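You operate a simulated robot arm through the tools that you are given. There is no shell and no other tool.

The job below is to be done with a simulated robot arm. You get a single attempt, and the scene is never put back.

TASK
Check the green module and sort it into the rack.
Fine: it sits in the teal carriage: push that home, press check once; GOOD or FAULT side as shown; leave the carriage out.

Only the result counts: the job must be done as asked and must still hold three seconds after the hand-in. Knocking over, shifting, dropping, spilling or breaking anything else fails it.

THE ROBOT
A 7-joint arm with a two-finger parallel gripper, fixed in place. Base frame: the origin is at the foot of the arm, x ahead of it, y to its left, z up; the work surface is at about z = 0. Units: mm, rad, N and s.
With the tool pointing down near the work surface it reaches from about 240 to 620 mm from the base axis. Its first joint turns from -1.152 to 1.152 rad. Payload 2.6 kg.
The TCP is the grasp point between the finger pads, 30 mm short of the fingertips. In the tool frame z runs along the fingers and y along their closing line. The gripper opens to 94 mm. The fingers are 28 mm wide and 10 mm thick; the gripper's body (50 by 96 mm) begins 55 mm behind the TCP.
Orientation is that of the tool frame in the base frame, as a unit quaternion [w, x, y, z]. With the fingers straight down and closing along the base's y, the tool's x points along the base's -x, its y along +y and its z along -z.

THE INTERFACE
- The arm moves only by the tool servo_tool. Its argument "series" is text: rows parted by semicolons, each of 7 numbers parted by spaces: the shift along the tool's x, y, z in mm, then the turn, a rotation vector about the tool's x, y, z in rad, then the opening, from 0 (shut) to 1 (fully open). In form: dx dy dz wx wy wz fingers; .... A call has 1 to 20 rows; each row shifts and turns the commanded pose from where the row before left it, along the tool's axes as they then stand. Rows are played at 5 a second. More than 50 mm and 0.15 rad between two rows, or a gripper value outside its range, and nothing of the call is played. A pose out of reach is approached as far as the arm can. The call stops where the force on the tool passes 70 N (or 10 N more than at its start, if that is more) or the arm is blocked; 0.2 s more then pass. Each finger travels about 72 mm/s and halts on what it meets, pressing with about 43 N; the grip force reading is that of the motor and also rises with nothing between the fingers. The clock runs only during rows and for 0.2 s after the last one: add rows that do not move to give the fingers time. The reply holds the time, the measured pose of the TCP, the force on the tool along the base axes, the opening and the grip force, in the units named above and with some noise, with the torque about the TCP (base axes, N m) and any sound that the robot's microphone picked up.
- Cameras (640 x 400 px; columns grow to the right, rows downward): "scene" is fixed at [32.8, 480.2, 521.2]; the picture's right is [-0.37, -0.93, 0.00], its down [-0.87, 0.34, -0.36] and it looks along [0.34, -0.13, -0.93] (base axes); focal length 214 px, centre (320, 200). "wrist" rides on the gripper at [76, 14, -103] in the tool frame; the picture's right is [-0.18, 0.98, 0.00], its down [-0.75, -0.14, -0.64] and it looks along [-0.63, -0.12, 0.77] (tool axes); focal length 243 px, centre (320, 200). There is no depth. A picture from a camera that has moved, and an enlarged one, comes with that camera's place and axes in the base frame and with its lens.
- grab_frame(camera): a new picture of that camera. The clock stands still meanwhile.
- zoom(camera, box): a new picture of the part [left, top, right, bottom] of that camera's present view, enlarged. The clock stands still meanwhile.
- sign_off(): hands the job in; it is judged then, once.

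Places have to be worked out from the pictures, the camera data and where the tool is seen. Open the gripper and draw the arm clear of the work before you hand the job in, unless the task says otherwise.

The tools are called after ">>>" by a JSON object that holds its "name" and its "arguments". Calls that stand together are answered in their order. servo_tool: Moves the arm, as the interface text tells. Its arguments: {"type":"object","properties":{"series":{"type":"string"}},"required":["series"]} The other tools are called the same way: grab_frame (camera) takes a picture; zoom (camera, box) takes an enlarged picture of a part of a camera's view; sign_off () hands the job in.

At the start:

```text
time: 0.0
tcp_pos: [385.5, -5.2, 381.4]
ee_rot: [0.0, 0.0, 1.0, 0.0]
wrist_force: [0.2, -0.3, -0.2]
wrist_torque: [0.02, -0.01, 0.03]
gripper_width: 94.2
grip_force: 0.1
```

scene: 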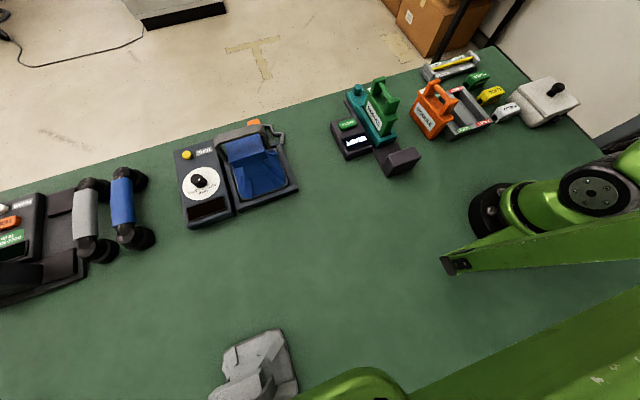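
wrist: 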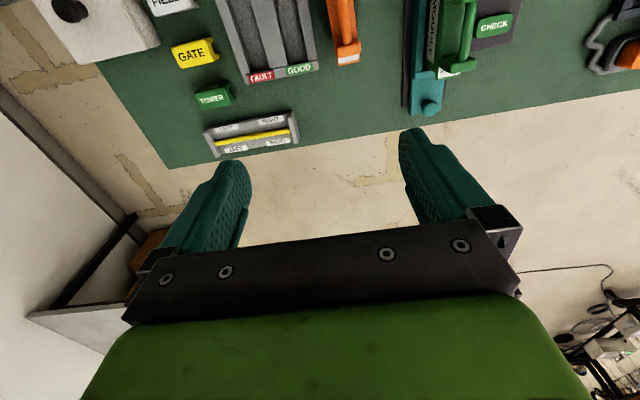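

I start by looking closer at the module, carriage and rack area in both cameras.

>>> {"name": "zoom", "arguments": {"camera": "scene", "box": [310, 50, 470, 200]}}

>>> {"name": "zoom", "arguments": {"camera": "scene", "box": [400, 40, 600, 165]}}

>>> {"name": "zoom", "arguments": {"camera": "wrist", "box": [180, 0, 560, 160]}}

```text
2.67 times, centred on (390, 125) of scene
camera zoom: at [32.8, 480.2, 521.2], right [-0.37, -0.93, 0.0], down [-0.87, 0.34, -0.36], along [0.34, -0.13, -0.93], focal length 572 px, centre (133, 400)
```

zoom: 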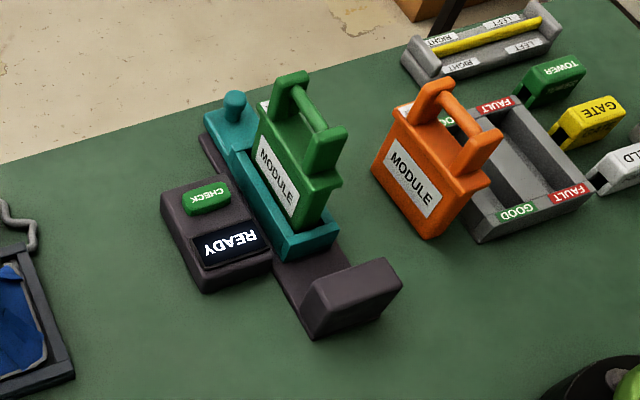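

```text
3.20 times, centred on (500, 102) of scene
camera zoom: at [32.8, 480.2, 521.2], right [-0.37, -0.93, 0.0], down [-0.87, 0.34, -0.36], along [0.34, -0.13, -0.93], focal length 686 px, centre (-256, 512)
```

zoom: 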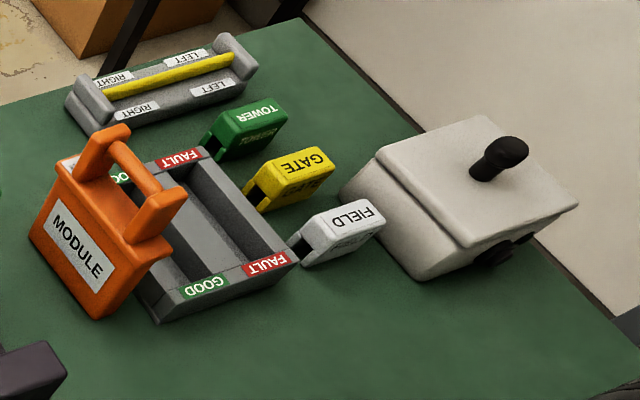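

```text
1.68 times, centred on (370, 80) of wrist
camera zoom: at [310.0, 9.3, 482.5], right [0.18, 0.98, 0.0], down [0.75, -0.14, 0.64], along [0.63, -0.12, -0.77], focal length 409 px, centre (236, 402)
```

zoom: 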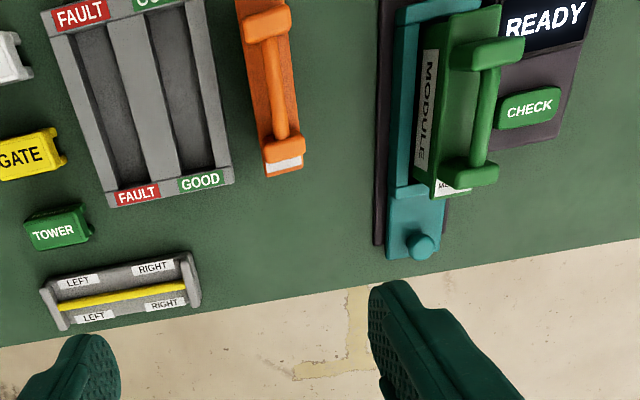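

The dock seems to run along x at about y=180 with its knob near x≈490 and a dark stop block near x≈235. I move the arm over it, staying high, to view it with the wrist camera.

>>> {"name": "servo_tool", "arguments": {"series": "11 37 16 0 0 0 1; 11 37 16 0 0 0 1; 11 37 16 0 0 0 1; 11 37 16 0 0 0 1; 11 37 16 0 0 0 1; 0 0 0 0 0 0 1"}}

>>> {"name": "grab_frame", "arguments": {"camera": "wrist"}}

>>> {"name": "zoom", "arguments": {"camera": "wrist", "box": [200, 0, 440, 150]}}

```text
time: 1.4
tcp_pos: [330.2, 176.3, 300.0]
ee_rot: [0.0, -0.001, 1.0, 0.0]
wrist_force: [0.0, 0.0, -0.2]
wrist_torque: [-0.01, -0.01, 0.01]
gripper_width: 93.9
grip_force: 0.0
```

```text
taken
camera wrist: at [253.9, 192.9, 400.9], right [0.18, 0.98, 0.0], down [0.75, -0.14, 0.64], along [0.63, -0.12, -0.77], focal length 243 px, centre (320, 200)
```

wrist: 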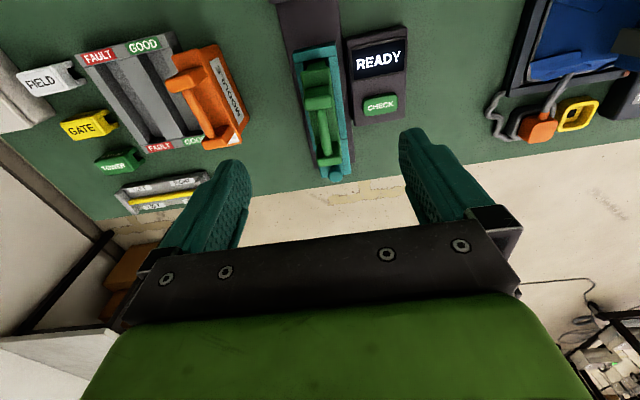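

```text
2.67 times, centred on (320, 75) of wrist
camera zoom: at [253.9, 192.9, 400.9], right [0.18, 0.98, 0.0], down [0.75, -0.14, 0.64], along [0.63, -0.12, -0.77], focal length 647 px, centre (320, 533)
```

zoom: 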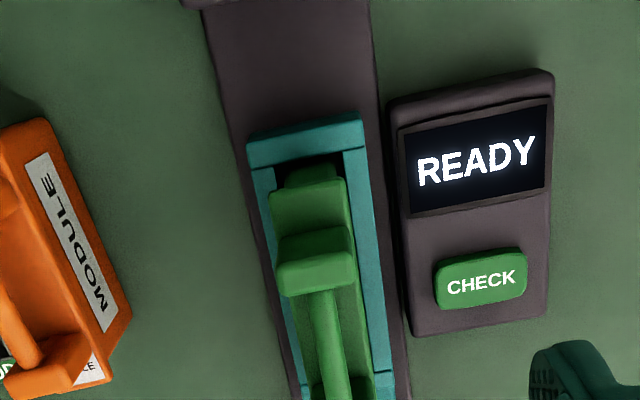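

The rail is parallel to x, centred near y≈175; the carriage's near end is at x≈306 and the knob near (490,175). I move above the knob, still high, for a closer look.

>>> {"name": "servo_tool", "arguments": {"series": "-40 0 0 0 0 0 1; -40 0 0 0 0 0 1; -40 0 0 0 0 0 1; -35 0 20 0 0 0 1; 0 0 40 0 0 0 1; 0 0 30 0 0 0 1; 0 0 0 0 0 0 1"}}

>>> {"name": "grab_frame", "arguments": {"camera": "wrist"}}

>>> {"name": "zoom", "arguments": {"camera": "scene", "box": [310, 50, 470, 200]}}

```text
time: 3.0
tcp_pos: [486.4, 178.7, 208.5]
ee_rot: [0.0, 0.001, 1.0, 0.0]
wrist_force: [-0.5, -0.2, 0.7]
wrist_torque: [0.03, -0.01, -0.04]
gripper_width: 93.9
grip_force: 0.1
```

```text
taken
camera wrist: at [411.6, 193.5, 310.5], right [0.18, 0.98, 0.0], down [0.75, -0.14, 0.64], along [0.63, -0.12, -0.77], focal length 243 px, centre (320, 200)
```

wrist: 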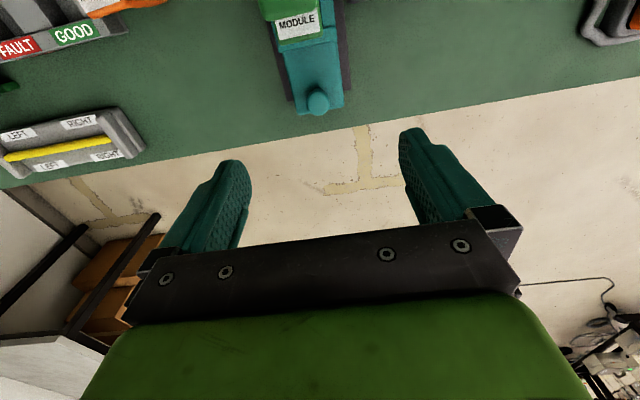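

```text
2.67 times, centred on (390, 125) of scene
camera zoom: at [32.8, 480.2, 521.2], right [-0.37, -0.93, 0.0], down [-0.87, 0.34, -0.36], along [0.34, -0.13, -0.93], focal length 572 px, centre (133, 400)
```

zoom: 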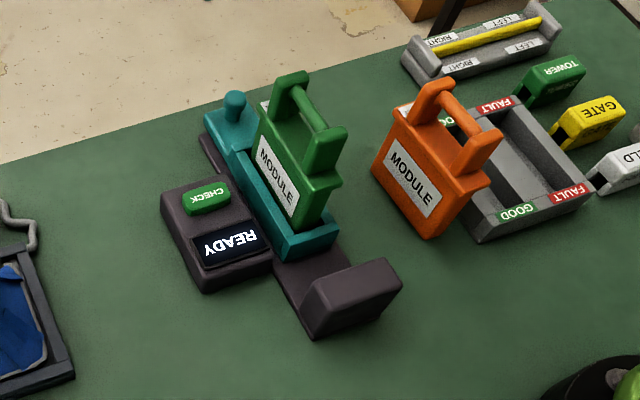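

The knob appears just below the fingers' mid-line at about (492,175). I zoom in for detail.

>>> {"name": "zoom", "arguments": {"camera": "wrist", "box": [240, 0, 400, 130]}}

>>> {"name": "zoom", "arguments": {"camera": "scene", "box": [330, 70, 410, 130]}}

```text
3.08 times, centred on (320, 65) of wrist
camera zoom: at [411.6, 193.5, 310.5], right [0.18, 0.98, 0.0], down [0.75, -0.14, 0.64], along [0.63, -0.12, -0.77], focal length 746 px, centre (320, 615)
```

zoom: 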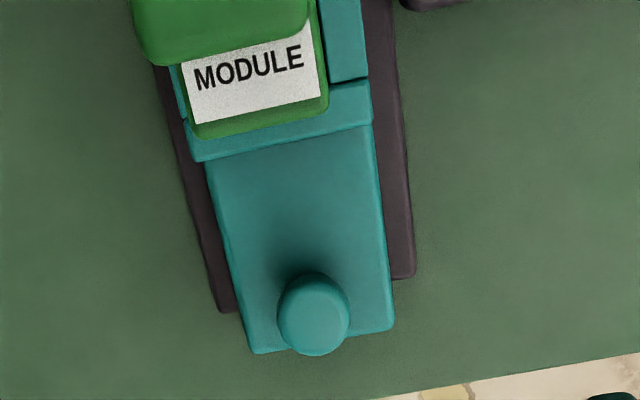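

```text
6.67 times, centred on (370, 100) of scene
camera zoom: at [32.8, 480.2, 521.2], right [-0.37, -0.93, 0.0], down [-0.87, 0.34, -0.36], along [0.34, -0.13, -0.93], focal length 1430 px, centre (-13, 867)
```

zoom: 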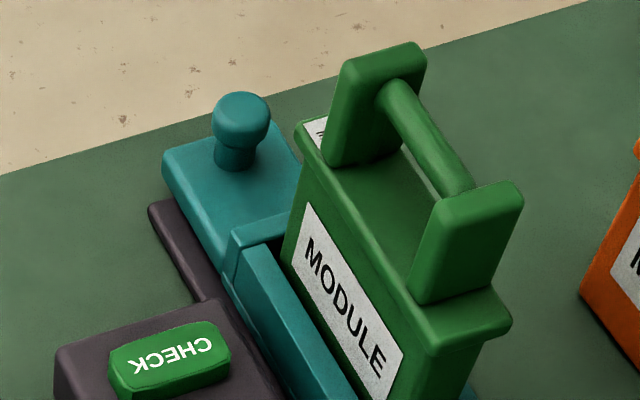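

Knob head is about 25 mm wide at roughly (492,176,55), with ~28 mm of free plate between it and the module slot. I'll turn the gripper 90° so the fingers close along x around the knob (and the camera stays away from the tall module handle), then look.

>>> {"name": "servo_tool", "arguments": {"series": "0 0 0 0 0 0.1428 1; 0 0 0 0 0 0.1428 1; 0 0 0 0 0 0.1428 1; 0 0 0 0 0 0.1428 1; 0 0 0 0 0 0.1428 1; 0 0 0 0 0 0.1428 1; 0 0 0 0 0 0.1428 1; 0 0 0 0 0 0.1428 1; 0 0 0 0 0 0.1428 1; 0 0 0 0 0 0.1428 1; 0 0 0 0 0 0.1428 1; 0 0 0 0 0 0 1; 0 0 0 0 0 0 1"}}

>>> {"name": "grab_frame", "arguments": {"camera": "wrist"}}

>>> {"name": "grab_frame", "arguments": {"camera": "scene"}}

```text
time: 5.8
tcp_pos: [485.9, 179.8, 210.8]
ee_rot: [0.0, 0.708, 0.706, 0.0]
wrist_force: [0.6, -0.6, 0.8]
wrist_torque: [0.0, 0.01, -0.03]
gripper_width: 94.0
grip_force: 0.1
```

```text
taken
camera wrist: at [500.9, 255.8, 312.4], right [0.98, -0.19, 0.0], down [-0.14, -0.75, 0.64], along [-0.12, -0.63, -0.77], focal length 243 px, centre (320, 200)
```

wrist: 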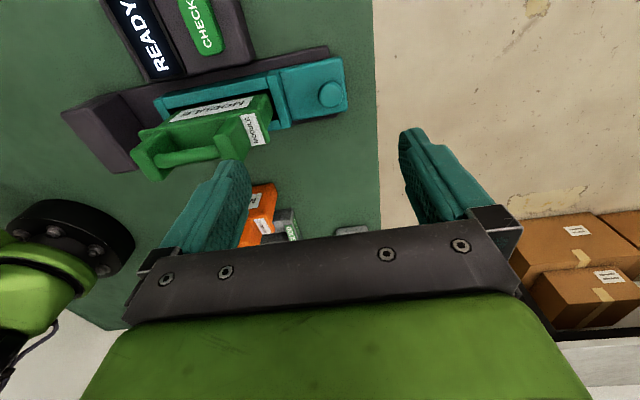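

```text
taken
```

scene: 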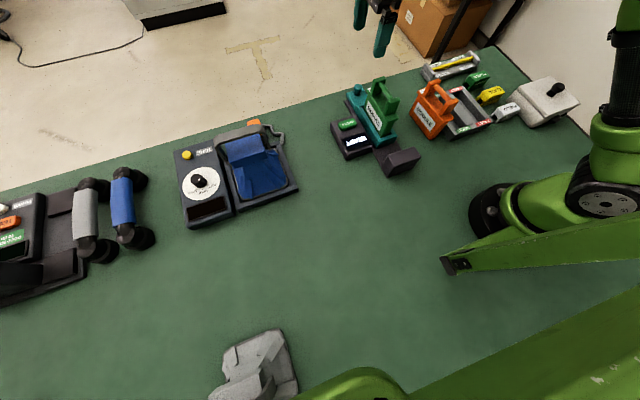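

From this view the knob is around (495,178). I narrow the fingers to ~44 mm, centre over it, go down to z≈120 and check again.

>>> {"name": "servo_tool", "arguments": {"series": "-2 8 0 0 0 0 0.46; 0 0 30 0 0 0 0.46; 0 0 30 0 0 0 0.46; 0 0 30 0 0 0 0.46; 0 0 0 0 0 0 0.46; 0 0 0 0 0 0 0.46"}}

>>> {"name": "grab_frame", "arguments": {"camera": "wrist"}}

>>> {"name": "zoom", "arguments": {"camera": "scene", "box": [330, 40, 410, 100]}}

```text
time: 7.2
tcp_pos: [493.1, 176.8, 118.7]
ee_rot: [0.0, 0.707, 0.708, 0.0]
wrist_force: [-0.3, 0.5, 0.5]
wrist_torque: [0.01, -0.02, 0.05]
gripper_width: 43.3
grip_force: 0.0
```

```text
taken
camera wrist: at [507.8, 253.1, 221.4], right [0.98, -0.18, 0.0], down [-0.14, -0.75, 0.64], along [-0.12, -0.63, -0.77], focal length 243 px, centre (320, 200)
```

wrist: 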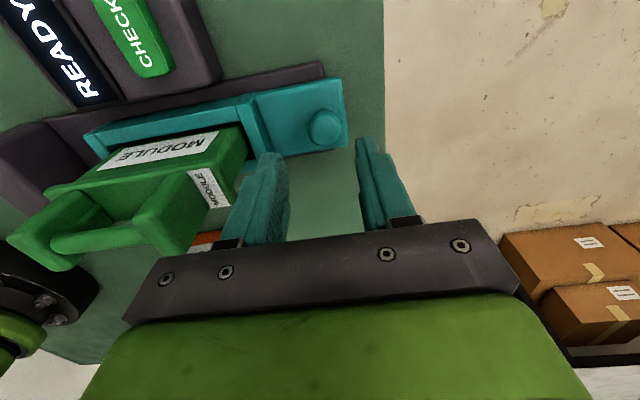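

```text
6.67 times, centred on (370, 70) of scene
camera zoom: at [32.8, 480.2, 521.2], right [-0.37, -0.93, 0.0], down [-0.87, 0.34, -0.36], along [0.34, -0.13, -0.93], focal length 1430 px, centre (-13, 1067)
```

zoom: 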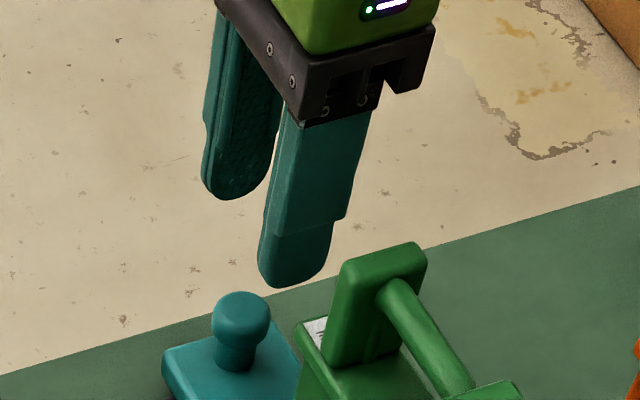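

The knob lies ~4 mm further in +x than the TCP axis and slightly +y. I shift and descend to z≈75 to check straddling.

>>> {"name": "servo_tool", "arguments": {"series": "2 4 0 0 0 0 0.46; 0 0 20 0 0 0 0.46; 0 0 14 0 0 0 0.46; 0 0 10 0 0 0 0.46; 0 0 0 0 0 0 0.46"}}

>>> {"name": "grab_frame", "arguments": {"camera": "wrist"}}

>>> {"name": "zoom", "arguments": {"camera": "scene", "box": [330, 60, 410, 120]}}

```text
time: 8.4
tcp_pos: [497.4, 177.9, 77.6]
ee_rot: [0.0, 0.706, 0.708, 0.0]
wrist_force: [-0.6, 0.1, 0.0]
wrist_torque: [-0.01, 0.01, 0.02]
gripper_width: 43.1
grip_force: 0.2
```

```text
taken
camera wrist: at [511.2, 255.1, 179.1], right [0.98, -0.18, 0.0], down [-0.14, -0.75, 0.64], along [-0.12, -0.63, -0.77], focal length 243 px, centre (320, 200)
```

wrist: 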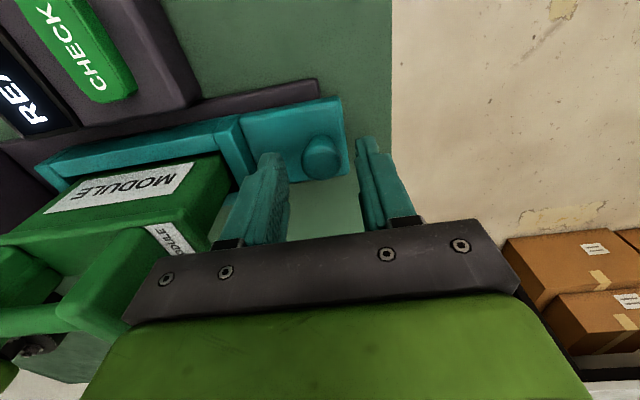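

```text
6.67 times, centred on (370, 90) of scene
camera zoom: at [32.8, 480.2, 521.2], right [-0.37, -0.93, 0.0], down [-0.87, 0.34, -0.36], along [0.34, -0.13, -0.93], focal length 1430 px, centre (-13, 933)
```

zoom: 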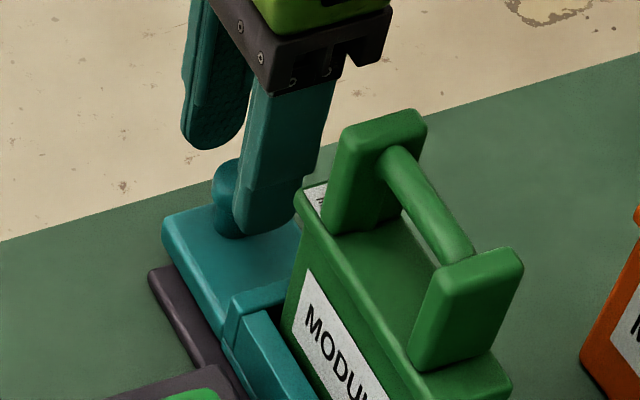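

The knob head top seems near z≈47 at (497,178); fingers straddle it. I go down ~19 mm and close on it.

>>> {"name": "servo_tool", "arguments": {"series": "0 0 10 0 0 0 0.46; 0 0 8 0 0 0 0.46; 0 0 0 0 0 0 0.46; 0 0 0 0 0 0 0.2; 0 0 0 0 0 0 0.2; 0 0 0 0 0 0 0.2"}}

>>> {"name": "grab_frame", "arguments": {"camera": "wrist"}}

>>> {"name": "zoom", "arguments": {"camera": "scene", "box": [330, 60, 410, 120]}}

```text
time: 9.8
tcp_pos: [496.7, 180.1, 59.2]
ee_rot: [-0.001, 0.707, 0.707, -0.001]
wrist_force: [-8.7, -2.7, 2.1]
wrist_torque: [0.1, 0.11, -0.09]
gripper_width: 25.3
grip_force: 45.1
```

```text
taken
camera wrist: at [511.9, 255.6, 160.2], right [0.98, -0.18, 0.0], down [-0.14, -0.75, 0.64], along [-0.12, -0.63, -0.77], focal length 243 px, centre (320, 200)
```

wrist: 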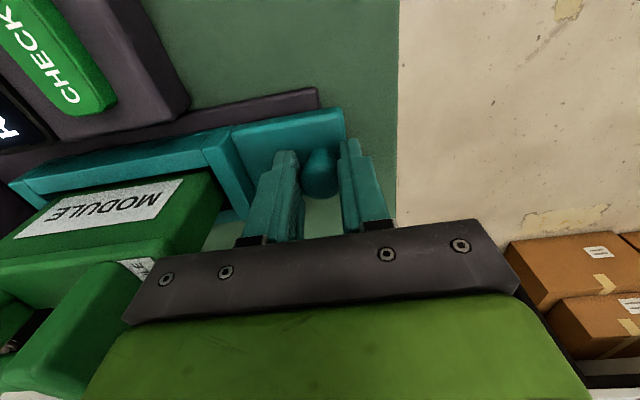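

```text
6.67 times, centred on (370, 90) of scene
camera zoom: at [32.7, 480.2, 521.2], right [-0.37, -0.93, 0.0], down [-0.87, 0.34, -0.36], along [0.34, -0.13, -0.93], focal length 1430 px, centre (-13, 933)
```

zoom: 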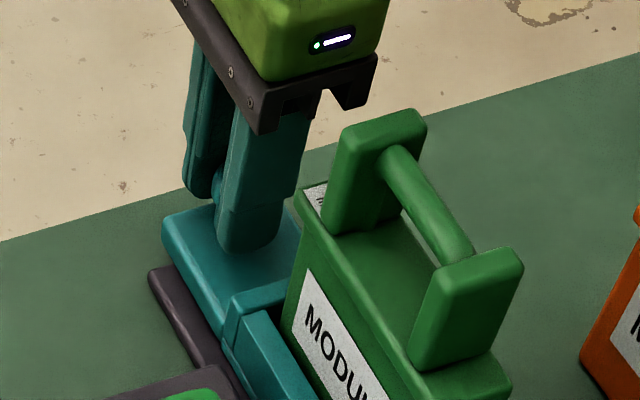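

The knob is held (25 mm wide). I push the carriage toward −x in small steps.

>>> {"name": "servo_tool", "arguments": {"series": "0 -4 0 0 0 0 0.2; 0 -5 0 0 0 0 0.2; 0 -5 0 0 0 0 0.2; 0 -5 0 0 0 0 0.2; 0 -5 0 0 0 0 0.2; 0 -5 0 0 0 0 0.2; 0 0 0 0 0 0 0.2"}}

>>> {"name": "zoom", "arguments": {"camera": "scene", "box": [310, 50, 470, 200]}}

```text
time: 11.4
tcp_pos: [469.2, 179.2, 58.2]
ee_rot: [0.001, 0.708, 0.706, 0.0]
wrist_force: [-0.5, -6.6, -4.7]
wrist_torque: [0.66, -0.09, -0.04]
gripper_width: 25.4
grip_force: 44.7
```

```text
2.67 times, centred on (390, 125) of scene
camera zoom: at [32.8, 480.2, 521.2], right [-0.37, -0.93, 0.0], down [-0.87, 0.34, -0.36], along [0.34, -0.13, -0.93], focal length 572 px, centre (133, 400)
```

zoom: 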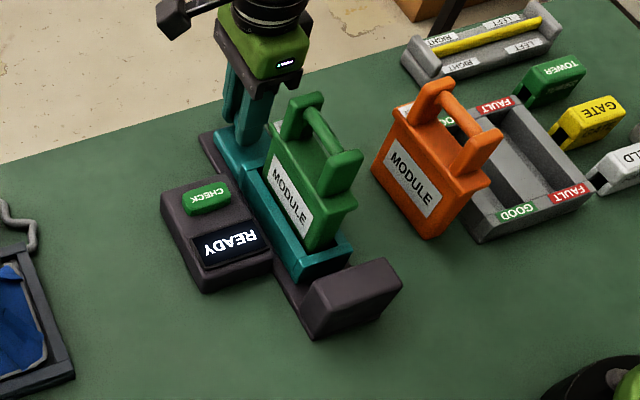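

The carriage slides smoothly; about 15–20 mm appear left to the stop. I keep pushing in small steps.

>>> {"name": "servo_tool", "arguments": {"series": "0 -4 0 0 0 0 0.2; 0 -4 0 0 0 0 0.2; 0 -4 0 0 0 0 0.2; 0 -3 0 0 0 0 0.2; 0 -3 0 0 0 0 0.2; 0 -3 0 0 0 0 0.2; 0 -2 0 0 0 0 0.2; 0 -2 0 0 0 0 0.2; 0 -2 0 0 0 0 0.2; 0 0 0 0 0 0 0.2"}}

>>> {"name": "zoom", "arguments": {"camera": "scene", "box": [310, 50, 470, 200]}}

```text
time: 13.6
tcp_pos: [446.6, 180.0, 58.8]
ee_rot: [0.006, 0.705, 0.709, 0.006]
wrist_force: [52.2, 2.3, -32.1]
wrist_torque: [0.3, -0.22, 0.22]
gripper_width: 25.5
grip_force: 44.9
```

```text
2.67 times, centred on (390, 125) of scene
camera zoom: at [32.9, 480.3, 521.1], right [-0.37, -0.93, 0.0], down [-0.87, 0.34, -0.36], along [0.34, -0.13, -0.93], focal length 572 px, centre (133, 400)
```

zoom: 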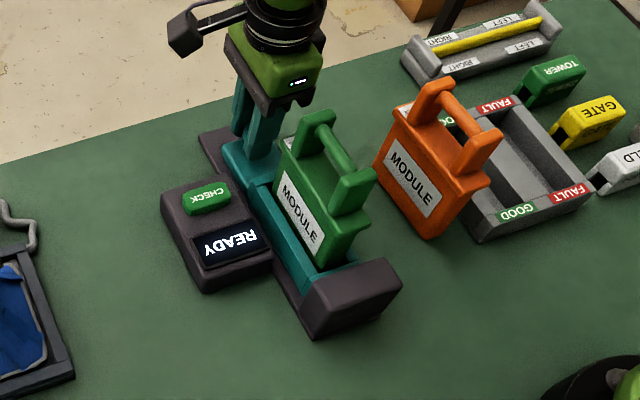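

Force rose to ~52 N at x≈446.6: the carriage is against its stop. I ease the pressure off, then open the fingers and check it stays home.

>>> {"name": "servo_tool", "arguments": {"series": "0 3 0 0 0 0 0.2; 0 2 0 0 0 0 0.2; 0 0 0 0 0 0 0.46; 0 0 0 0 0 0 0.46; 0 0 0 0 0 0 0.46"}}

>>> {"name": "zoom", "arguments": {"camera": "scene", "box": [310, 50, 470, 200]}}

>>> {"name": "grab_frame", "arguments": {"camera": "wrist"}}

```text
time: 14.8
tcp_pos: [447.1, 179.0, 58.4]
ee_rot: [0.0, 0.707, 0.707, 0.0]
wrist_force: [-0.4, 0.2, -0.3]
wrist_torque: [0.05, -0.02, -0.01]
gripper_width: 43.3
grip_force: 0.1
```

```text
2.67 times, centred on (390, 125) of scene
camera zoom: at [32.7, 480.2, 521.2], right [-0.37, -0.93, 0.0], down [-0.87, 0.34, -0.36], along [0.34, -0.13, -0.93], focal length 572 px, centre (133, 400)
```

zoom: 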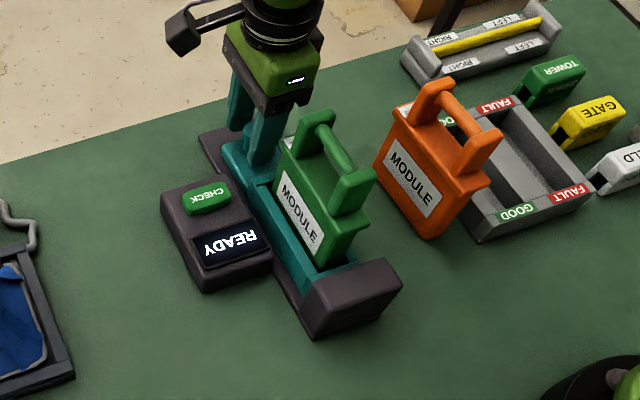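

```text
taken
camera wrist: at [461.7, 256.2, 159.8], right [0.98, -0.18, 0.0], down [-0.14, -0.75, 0.64], along [-0.12, -0.63, -0.77], focal length 243 px, centre (320, 200)
```

wrist: 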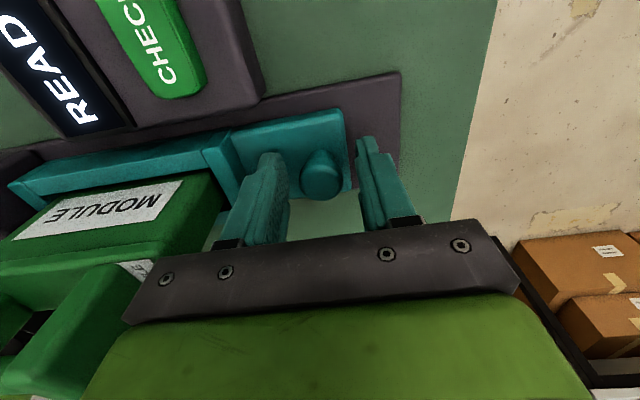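

The carriage stays home. I raise straight up, move over the CHECK button (~(389,257)), and close the fingers.

>>> {"name": "servo_tool", "arguments": {"series": "0 0 -30 0 0 0 0.46; 0 0 -30 0 0 0 0.46; 0 0 -30 0 0 0 0.46; 0 0 -30 0 0 0 0.46; 26 -19 0 0 0 0 0.3; 26 -19 0 0 0 0 0.1; 26 -19 0 0 0 0 0; 0 0 0 0 0 0 0; 0 0 0 0 0 0 0"}}

>>> {"name": "grab_frame", "arguments": {"camera": "wrist"}}

>>> {"name": "zoom", "arguments": {"camera": "scene", "box": [310, 50, 470, 200]}}

```text
time: 16.8
tcp_pos: [388.2, 257.3, 178.1]
ee_rot: [0.001, 0.708, 0.706, 0.0]
wrist_force: [-0.2, -0.5, -0.3]
wrist_torque: [-0.01, 0.02, 0.01]
gripper_width: 0.0
grip_force: 33.0
```

```text
taken
camera wrist: at [403.4, 333.5, 280.8], right [0.98, -0.18, 0.0], down [-0.14, -0.75, 0.64], along [-0.12, -0.63, -0.77], focal length 243 px, centre (320, 200)
```

wrist: 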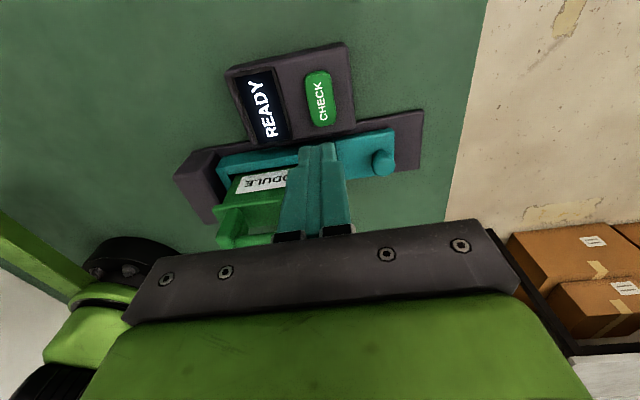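

```text
2.67 times, centred on (390, 125) of scene
camera zoom: at [32.7, 480.2, 521.2], right [-0.37, -0.93, 0.0], down [-0.87, 0.34, -0.36], along [0.34, -0.13, -0.93], focal length 572 px, centre (133, 400)
```

zoom: 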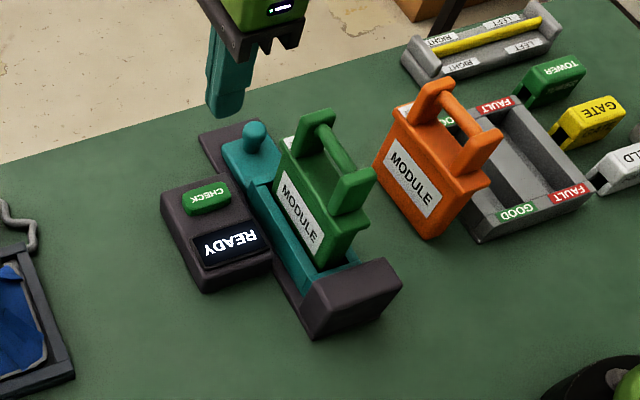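

The CHECK button is in line with the closed fingers. I descend to just above it.

>>> {"name": "servo_tool", "arguments": {"series": "0 0 30 0 0 0 0; 0 0 30 0 0 0 0; 0 0 20 0 0 0 0; 0 0 12 0 0 0 0; 0 0 0 0 0 0 0"}}

>>> {"name": "grab_frame", "arguments": {"camera": "wrist"}}

>>> {"name": "zoom", "arguments": {"camera": "scene", "box": [330, 80, 410, 160]}}

```text
time: 18.0
tcp_pos: [391.3, 256.8, 86.7]
ee_rot: [0.001, 0.707, 0.707, 0.0]
wrist_force: [-0.7, 0.1, 0.6]
wrist_torque: [-0.02, 0.0, 0.01]
gripper_width: 0.1
grip_force: 33.5
```

```text
taken
camera wrist: at [404.8, 332.7, 188.2], right [0.98, -0.18, 0.0], down [-0.14, -0.75, 0.64], along [-0.12, -0.63, -0.77], focal length 243 px, centre (320, 200)
```

wrist: 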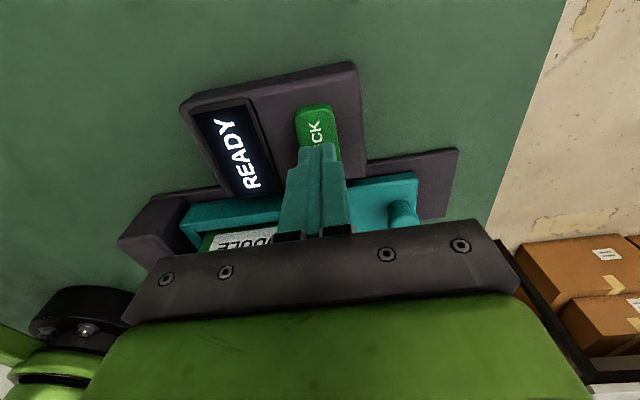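

```text
5.00 times, centred on (370, 120) of scene
camera zoom: at [32.8, 480.2, 521.2], right [-0.37, -0.93, 0.0], down [-0.87, 0.34, -0.36], along [0.34, -0.13, -0.93], focal length 1072 px, centre (70, 600)
```

zoom: 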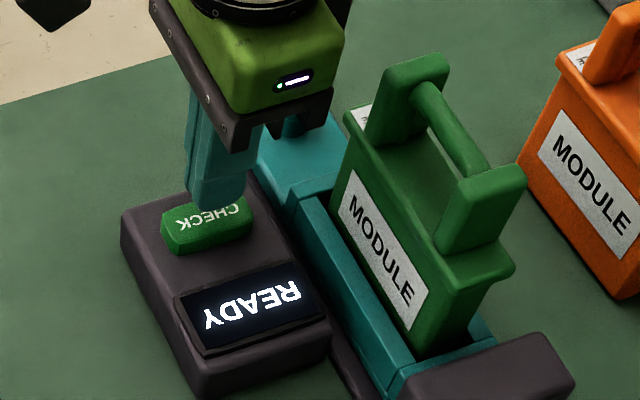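

The tip is ~12 mm above the button and a few mm to −y of its centre. I shift 4 mm +y and go down slowly to find contact.

>>> {"name": "servo_tool", "arguments": {"series": "4 -1 0 0 0 0 0; 0 0 3 0 0 0 0; 0 0 3 0 0 0 0; 0 0 2 0 0 0 0; 0 0 2 0 0 0 0; 0 0 0 0 0 0 0"}}

>>> {"name": "zoom", "arguments": {"camera": "scene", "box": [330, 80, 410, 160]}}

```text
time: 19.4
tcp_pos: [390.6, 261.7, 77.6]
ee_rot: [0.0, 0.707, 0.707, 0.001]
wrist_force: [0.5, -0.1, 0.3]
wrist_torque: [0.03, 0.03, 0.0]
gripper_width: 0.0
grip_force: 33.3
```

```text
5.00 times, centred on (370, 120) of scene
camera zoom: at [32.8, 480.2, 521.2], right [-0.37, -0.93, 0.0], down [-0.87, 0.34, -0.36], along [0.34, -0.13, -0.93], focal length 1072 px, centre (70, 600)
```

zoom: 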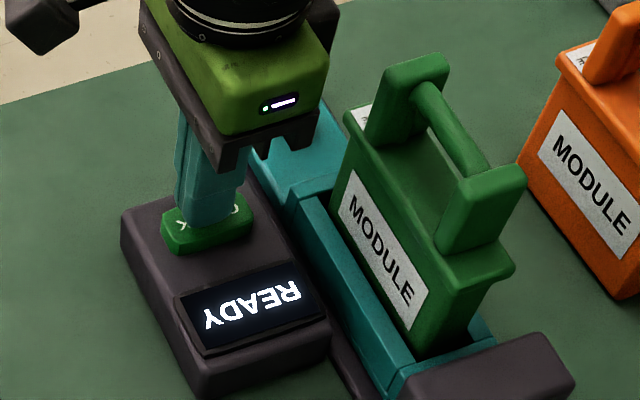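

No contact yet at tip z≈47. I continue with a single slow press.

>>> {"name": "servo_tool", "arguments": {"series": "0 0 2 0 0 0 0; 0 0 2 0 0 0 0; 0 0 1.5 0 0 0 0; 0 0 1.5 0 0 0 0; 0 0 0 0 0 0 0"}}

>>> {"name": "zoom", "arguments": {"camera": "scene", "box": [330, 80, 410, 160]}}

```text
time: 20.6
tcp_pos: [389.0, 262.5, 69.8]
ee_rot: [0.0, 0.707, 0.707, 0.0]
wrist_force: [0.9, 0.4, 1.6]
wrist_torque: [0.02, -0.02, 0.02]
gripper_width: 0.0
grip_force: 32.9
```

```text
5.00 times, centred on (370, 120) of scene
camera zoom: at [32.8, 480.2, 521.2], right [-0.37, -0.93, 0.0], down [-0.87, 0.34, -0.36], along [0.34, -0.13, -0.93], focal length 1072 px, centre (70, 600)
```

zoom: 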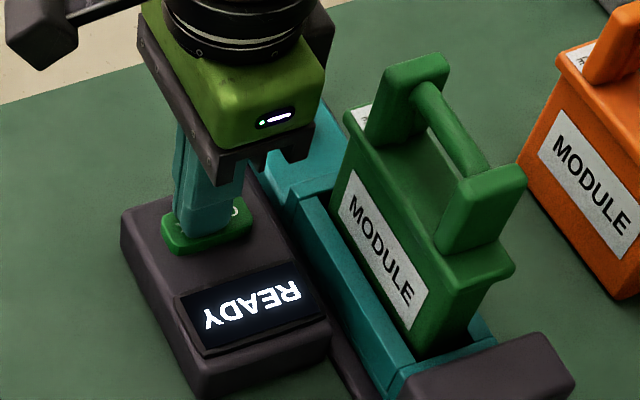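

Light contact is starting at tip z≈40 and the display still shows READY. I press further in small steps.

>>> {"name": "servo_tool", "arguments": {"series": "0 0 1 0 0 0 0; 0 0 1 0 0 0 0; 0 0 1 0 0 0 0; 0 0 1 0 0 0 0; 0 0 0 0 0 0 0"}}

>>> {"name": "zoom", "arguments": {"camera": "scene", "box": [330, 80, 410, 160]}}

```text
time: 21.8
tcp_pos: [390.1, 262.4, 64.7]
ee_rot: [0.0, 0.707, 0.707, 0.0]
wrist_force: [-2.7, 0.6, 6.0]
wrist_torque: [-0.01, 0.09, -0.05]
gripper_width: 0.0
grip_force: 33.1
heard: click
```

```text
5.00 times, centred on (370, 120) of scene
camera zoom: at [32.7, 480.2, 521.2], right [-0.37, -0.93, 0.0], down [-0.87, 0.34, -0.36], along [0.34, -0.13, -0.93], focal length 1072 px, centre (70, 600)
```

zoom: 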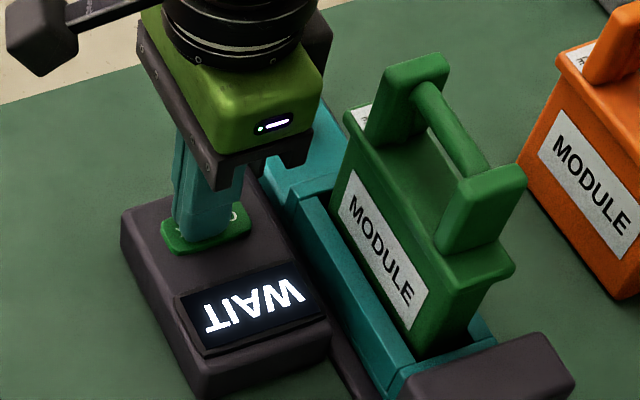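

A click was heard and the display shows WAIT. I lift off straight up and wait for the verdict.

>>> {"name": "servo_tool", "arguments": {"series": "0 0 -15 0 0 0 0; 0 0 -30 0 0 0 0; 0 0 -30 0 0 0 0; 0 0 -30 0 0 0 0; 0 0 -15 0 0 0 0; 0 0 0 0 0 0 0; 0 0 0 0 0 0 0; 0 0 0 0 0 0 0"}}

>>> {"name": "zoom", "arguments": {"camera": "scene", "box": [330, 80, 410, 160]}}

```text
time: 23.6
tcp_pos: [388.6, 261.9, 185.5]
ee_rot: [0.0, 0.707, 0.708, 0.0]
wrist_force: [1.3, 0.3, 1.0]
wrist_torque: [-0.03, -0.04, 0.0]
gripper_width: 0.2
grip_force: 33.2
```

```text
5.00 times, centred on (370, 120) of scene
camera zoom: at [32.8, 480.2, 521.2], right [-0.37, -0.93, 0.0], down [-0.87, 0.34, -0.36], along [0.34, -0.13, -0.93], focal length 1072 px, centre (70, 600)
```

zoom: 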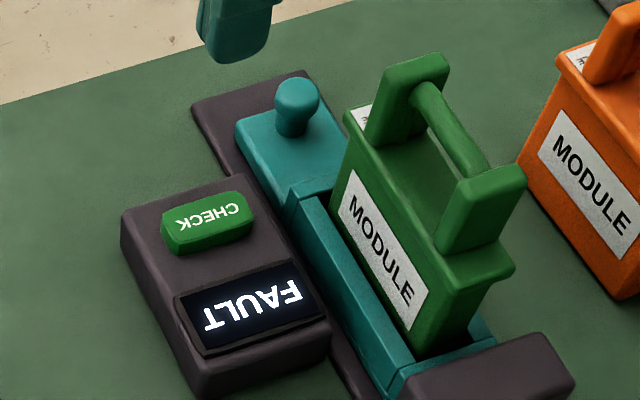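

The verdict is FAULT. Now I go back over the knob (447,179) at height with the fingers half open.

>>> {"name": "servo_tool", "arguments": {"series": "-28 20 0 0 0 0 0.2; -27 19 0 0 0 0 0.46; -27 19 0 0 0 0 0.46; 0 0 30 0 0 0 0.46; 0 0 35 0 0 0 0.46; 0 0 0 0 0 0 0.46; 0 0 0 0 0 0 0.46"}}

>>> {"name": "grab_frame", "arguments": {"camera": "wrist"}}

>>> {"name": "zoom", "arguments": {"camera": "scene", "box": [310, 50, 470, 200]}}

```text
time: 25.2
tcp_pos: [448.8, 180.1, 120.1]
ee_rot: [0.0, 0.707, 0.707, 0.0]
wrist_force: [0.5, -0.4, -0.2]
wrist_torque: [0.0, 0.0, 0.01]
gripper_width: 43.3
grip_force: 0.0
```

```text
taken
camera wrist: at [462.3, 256.3, 222.1], right [0.98, -0.18, 0.0], down [-0.14, -0.75, 0.64], along [-0.12, -0.63, -0.77], focal length 243 px, centre (320, 200)
```

wrist: 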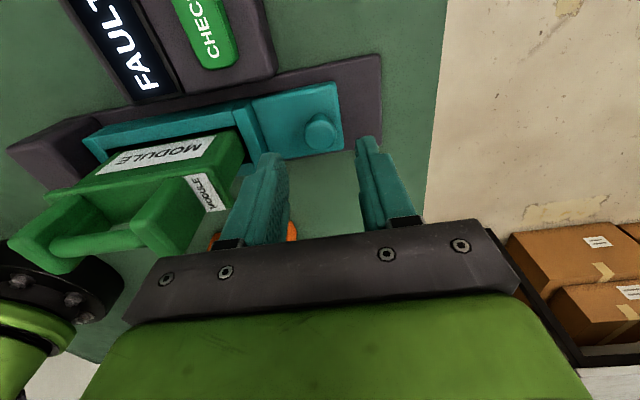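

```text
2.67 times, centred on (390, 125) of scene
camera zoom: at [32.8, 480.2, 521.2], right [-0.37, -0.93, 0.0], down [-0.87, 0.34, -0.36], along [0.34, -0.13, -0.93], focal length 572 px, centre (133, 400)
```

zoom: 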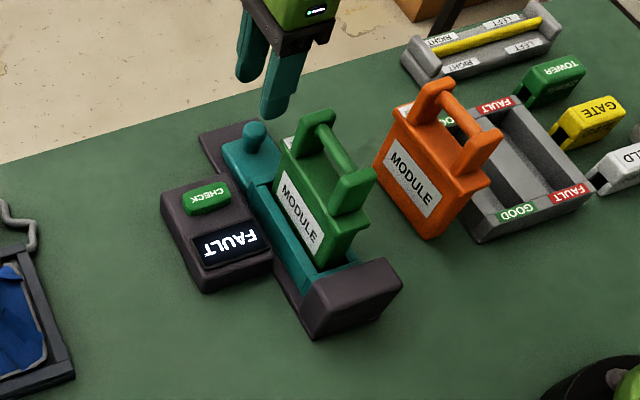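

FAULT persists. The knob is centred; I descend, grip it and pull the carriage out along +x by ~50 mm.

>>> {"name": "servo_tool", "arguments": {"series": "-1 -1 20 0 0 0 0.46; 0 0 20 0 0 0 0.46; 0 0 14 0 0 0 0.46; 0 0 8 0 0 0 0.46; 0 0 0 0 0 0 0.2; 0 0 0 0 0 0 0.2; 0 0 0 0 0 0 0.2; 0 5 0 0 0 0 0.2; 0 5 0 0 0 0 0.2; 0 6 0 0 0 0 0.2; 0 6 0 0 0 0 0.2; 0 6 0 0 0 0 0.2; 0 6 0 0 0 0 0.2; 0 5 0 0 0 0 0.2; 0 4 0 0 0 0 0.2; 0 3 0 0 0 0 0.2; 0 0 0 0 0 0 0.2"}}

>>> {"name": "zoom", "arguments": {"camera": "scene", "box": [310, 50, 470, 200]}}

```text
time: 28.8
tcp_pos: [492.3, 178.9, 59.8]
ee_rot: [0.0, 0.707, 0.707, -0.001]
wrist_force: [0.2, 3.5, 3.8]
wrist_torque: [0.29, 0.06, -0.1]
gripper_width: 25.4
grip_force: 45.4
```

```text
2.67 times, centred on (390, 125) of scene
camera zoom: at [32.7, 480.2, 521.2], right [-0.37, -0.93, 0.0], down [-0.87, 0.34, -0.36], along [0.34, -0.13, -0.93], focal length 572 px, centre (133, 400)
```

zoom: 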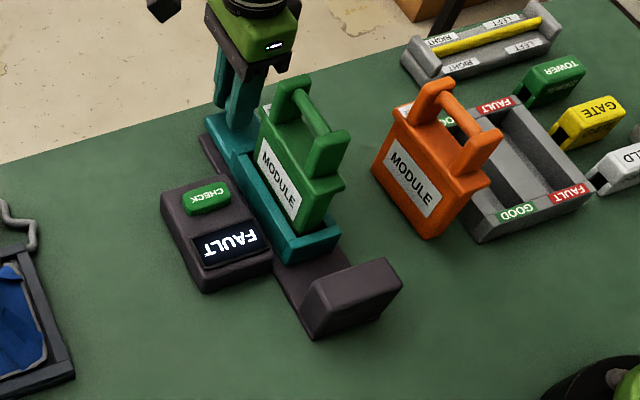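

The carriage is almost at its original out position (knob 492 vs 497). I pull the last few mm in 1 mm steps, watching force.

>>> {"name": "servo_tool", "arguments": {"series": "0 1.5 0 0 0 0 0.2; 0 1.5 0 0 0 0 0.2; 0 1 0 0 0 0 0.2; 0 1 0 0 0 0 0.2; 0 0 0 0 0 0 0.2"}}

```text
time: 30.0
tcp_pos: [497.8, 179.3, 58.7]
ee_rot: [0.001, 0.706, 0.708, 0.001]
wrist_force: [0.0, 7.0, 6.8]
wrist_torque: [-0.22, 0.0, 0.14]
gripper_width: 25.5
grip_force: 44.7
```

Back at the original out position with no resistance. I release, lift, and turn the gripper back to close along y, above the module.

>>> {"name": "servo_tool", "arguments": {"series": "0 0 0 0 0 0 0.46; 0 0 0 0 0 0 0.46; 0 0 -15 0 0 0 0.46; 0 0 -40 0 0 0 0.46; 0 0 -45 0 0 0 0.46; 0 0 -45 0 0 0 0.46; 0 0 -45 0 0 0 0.46; 0 0 0 0 0 0 0.46"}}

>>> {"name": "servo_tool", "arguments": {"series": "0 -15 0 0 0 -0.1428 0.6; 0 0 0 0 0 -0.1428 0.6; 0 0 0 0 0 -0.1428 0.6; 0 0 0 0 0 -0.1428 0.6; 0 0 0 0 0 -0.1428 0.6; 0 0 0 0 0 -0.1428 0.6; 0 0 0 0 0 -0.1428 0.6; 0 0 0 0 0 -0.1428 0.6; 0 0 0 0 0 -0.1428 0.6; 0 0 0 0 0 -0.1428 0.6; 0 0 0 0 0 -0.1428 0.6; 40 0 0 0 0 0 0.6; 40 0 0 0 0 0 0.6; 15 0 0 0 0 0 0.6; 0 0 0 0 0 0 0.6"}}

>>> {"name": "grab_frame", "arguments": {"camera": "wrist"}}

>>> {"name": "zoom", "arguments": {"camera": "scene", "box": [310, 30, 470, 180]}}

```text
time: 31.8
tcp_pos: [497.2, 178.0, 247.6]
ee_rot: [0.0, 0.707, 0.707, 0.0]
wrist_force: [0.3, 0.1, 0.0]
wrist_torque: [0.01, -0.02, 0.02]
gripper_width: 43.1
grip_force: 0.1
```

```text
time: 35.0
tcp_pos: [388.4, 180.2, 248.5]
ee_rot: [0.0, 0.0, 1.0, 0.0]
wrist_force: [-0.6, -0.1, -0.6]
wrist_torque: [-0.03, -0.03, -0.02]
gripper_width: 56.3
grip_force: 0.1
```

```text
taken
camera wrist: at [312.3, 194.2, 350.1], right [0.18, 0.98, 0.0], down [0.75, -0.14, 0.64], along [0.63, -0.12, -0.77], focal length 243 px, centre (320, 200)
```

wrist: 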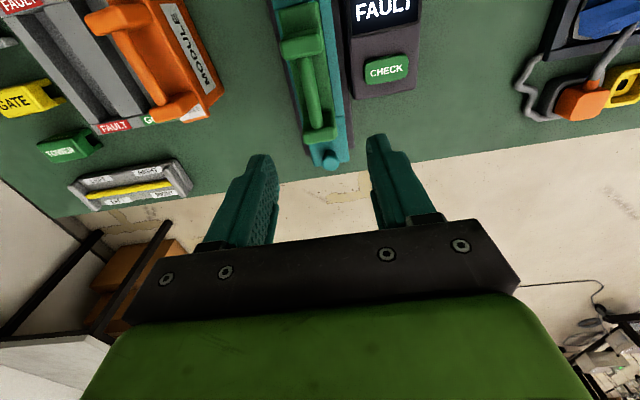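

```text
2.67 times, centred on (390, 105) of scene
camera zoom: at [32.7, 480.2, 521.2], right [-0.37, -0.93, 0.0], down [-0.87, 0.34, -0.36], along [0.34, -0.13, -0.93], focal length 572 px, centre (133, 453)
```

zoom: 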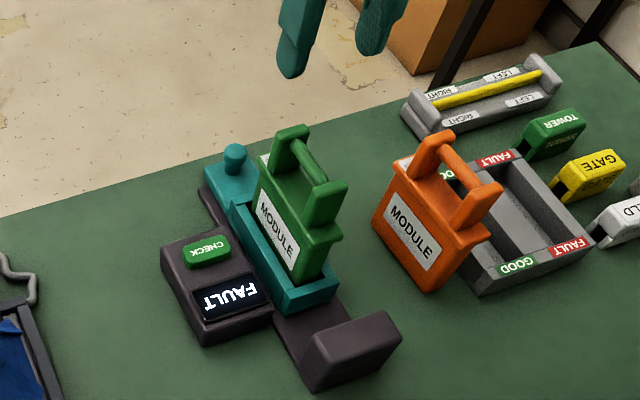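

I zoom on the handle bar and on the rack for accurate positions.

>>> {"name": "zoom", "arguments": {"camera": "wrist", "box": [240, 0, 400, 175]}}

>>> {"name": "zoom", "arguments": {"camera": "wrist", "box": [0, 0, 240, 220]}}

>>> {"name": "zoom", "arguments": {"camera": "scene", "box": [360, 70, 420, 150]}}

>>> {"name": "zoom", "arguments": {"camera": "scene", "box": [410, 60, 510, 150]}}

```text
2.29 times, centred on (320, 88) of wrist
camera zoom: at [312.3, 194.2, 350.1], right [0.18, 0.98, 0.0], down [0.75, -0.14, 0.64], along [0.63, -0.12, -0.77], focal length 555 px, centre (320, 457)
```

zoom: 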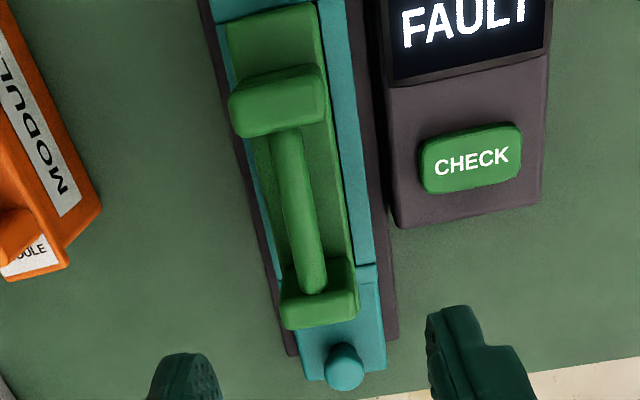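

```text
1.82 times, centred on (120, 110) of wrist
camera zoom: at [312.3, 194.2, 350.1], right [0.18, 0.98, 0.0], down [0.75, -0.14, 0.64], along [0.63, -0.12, -0.77], focal length 441 px, centre (684, 364)
```

zoom: 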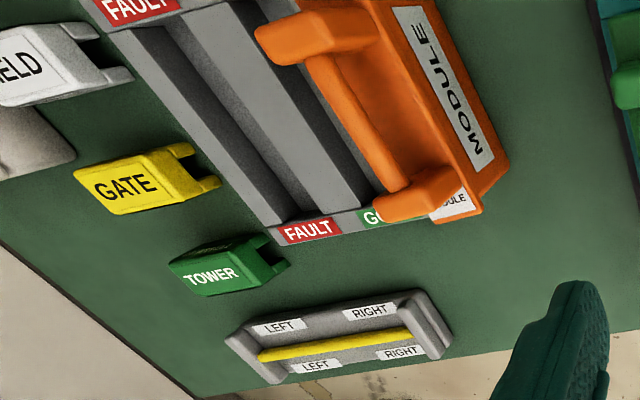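

```text
5.00 times, centred on (390, 110) of scene
camera zoom: at [32.7, 480.2, 521.2], right [-0.37, -0.93, 0.0], down [-0.87, 0.34, -0.36], along [0.34, -0.13, -0.93], focal length 1072 px, centre (-30, 650)
```

zoom: 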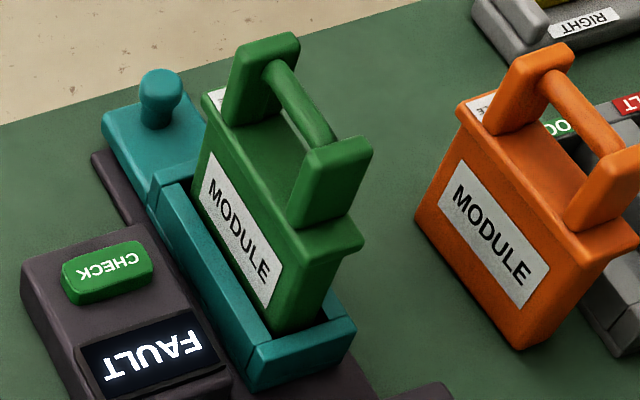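

```text
4.44 times, centred on (460, 105) of scene
camera zoom: at [32.7, 480.2, 521.2], right [-0.37, -0.93, 0.0], down [-0.87, 0.34, -0.36], along [0.34, -0.13, -0.93], focal length 953 px, centre (-302, 622)
```

zoom: 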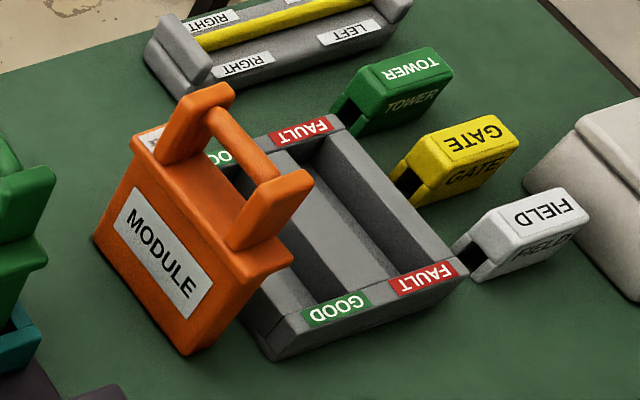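

Handle bar centre ≈ (373,176,138); rack FAULT slot centre line ≈ y −98, spanning x≈260–395. Before picking up, I move above the FAULT slot with the empty gripper to measure it on-axis.

>>> {"name": "servo_tool", "arguments": {"series": "9 -40 0 0 0 0 0.6; 9 -40 0 0 0 0 0.6; 9 -40 0 0 0 0 0.6; 9 -40 0 0 0 0 0.6; 9 -40 0 0 0 0 0.6; 9 -40 0 0 0 0 0.6; 7 -38 0 0 0 0 0.6; 0 0 0 0 0 0 0.6; 0 0 0 0 0 0 0.6"}}

>>> {"name": "grab_frame", "arguments": {"camera": "wrist"}}

>>> {"name": "zoom", "arguments": {"camera": "wrist", "box": [220, 0, 460, 150]}}

```text
time: 37.0
tcp_pos: [324.3, -101.9, 247.4]
ee_rot: [0.0, 0.0, 1.0, 0.0]
wrist_force: [0.3, -0.1, -0.2]
wrist_torque: [-0.02, 0.03, 0.0]
gripper_width: 56.4
grip_force: 0.0
```

```text
taken
camera wrist: at [249.3, -87.7, 349.7], right [0.18, 0.98, 0.0], down [0.75, -0.14, 0.64], along [0.63, -0.12, -0.77], focal length 243 px, centre (320, 200)
```

wrist: 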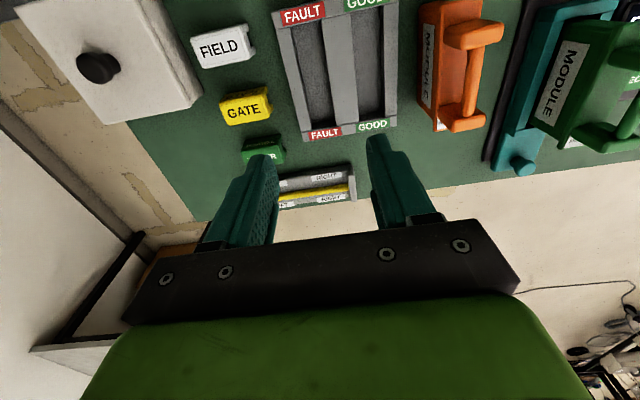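

```text
2.67 times, centred on (340, 75) of wrist
camera zoom: at [249.3, -87.7, 349.7], right [0.18, 0.98, 0.0], down [0.75, -0.14, 0.64], along [0.63, -0.12, -0.77], focal length 647 px, centre (267, 533)
```

zoom: 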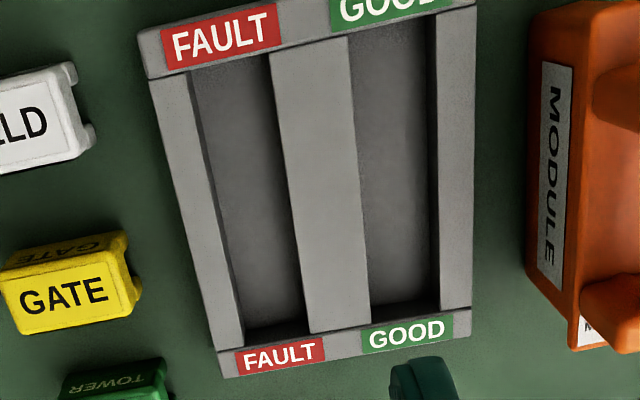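

Slot opening measured at x≈269–382, y≈−124…−92: centre ≈ (324.5,−107.7), rim z≈31. I return above the module's handle.

>>> {"name": "servo_tool", "arguments": {"series": "-7 40 0 0 0 0 0.6; -7 40 0 0 0 0 0.6; -7 40 0 0 0 0 0.6; -7 40 0 0 0 0 0.6; -7 40 0 0 0 0 0.6; -7 40 0 0 0 0 0.6; -7 38 0 0 0 0 0.6; 0 0 20 0 0 0 0.6; 0 0 20 0 0 0 0.6; 0 0 0 0 0 0 0.6; 0 0 0 0 0 0 0.6"}}

>>> {"name": "grab_frame", "arguments": {"camera": "wrist"}}

>>> {"name": "zoom", "arguments": {"camera": "wrist", "box": [220, 0, 420, 180]}}

```text
time: 39.4
tcp_pos: [376.7, 179.8, 206.9]
ee_rot: [0.0, 0.0, 1.0, 0.0]
wrist_force: [0.1, 0.5, -0.7]
wrist_torque: [0.0, 0.0, -0.03]
gripper_width: 56.3
grip_force: 0.1
```

```text
taken
camera wrist: at [300.3, 194.1, 308.7], right [0.18, 0.98, 0.0], down [0.75, -0.14, 0.64], along [0.63, -0.12, -0.77], focal length 243 px, centre (320, 200)
```

wrist: 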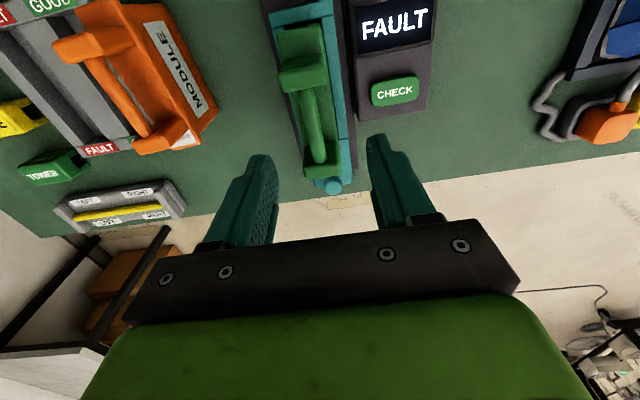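

```text
2.22 times, centred on (320, 90) of wrist
camera zoom: at [300.3, 194.1, 308.7], right [0.18, 0.98, 0.0], down [0.75, -0.14, 0.64], along [0.63, -0.12, -0.77], focal length 539 px, centre (320, 444)
```

zoom: 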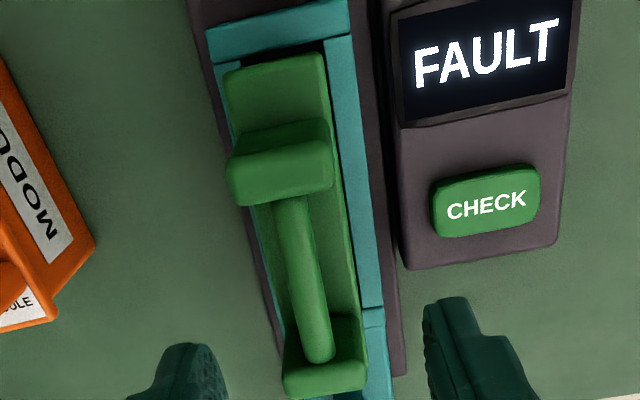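

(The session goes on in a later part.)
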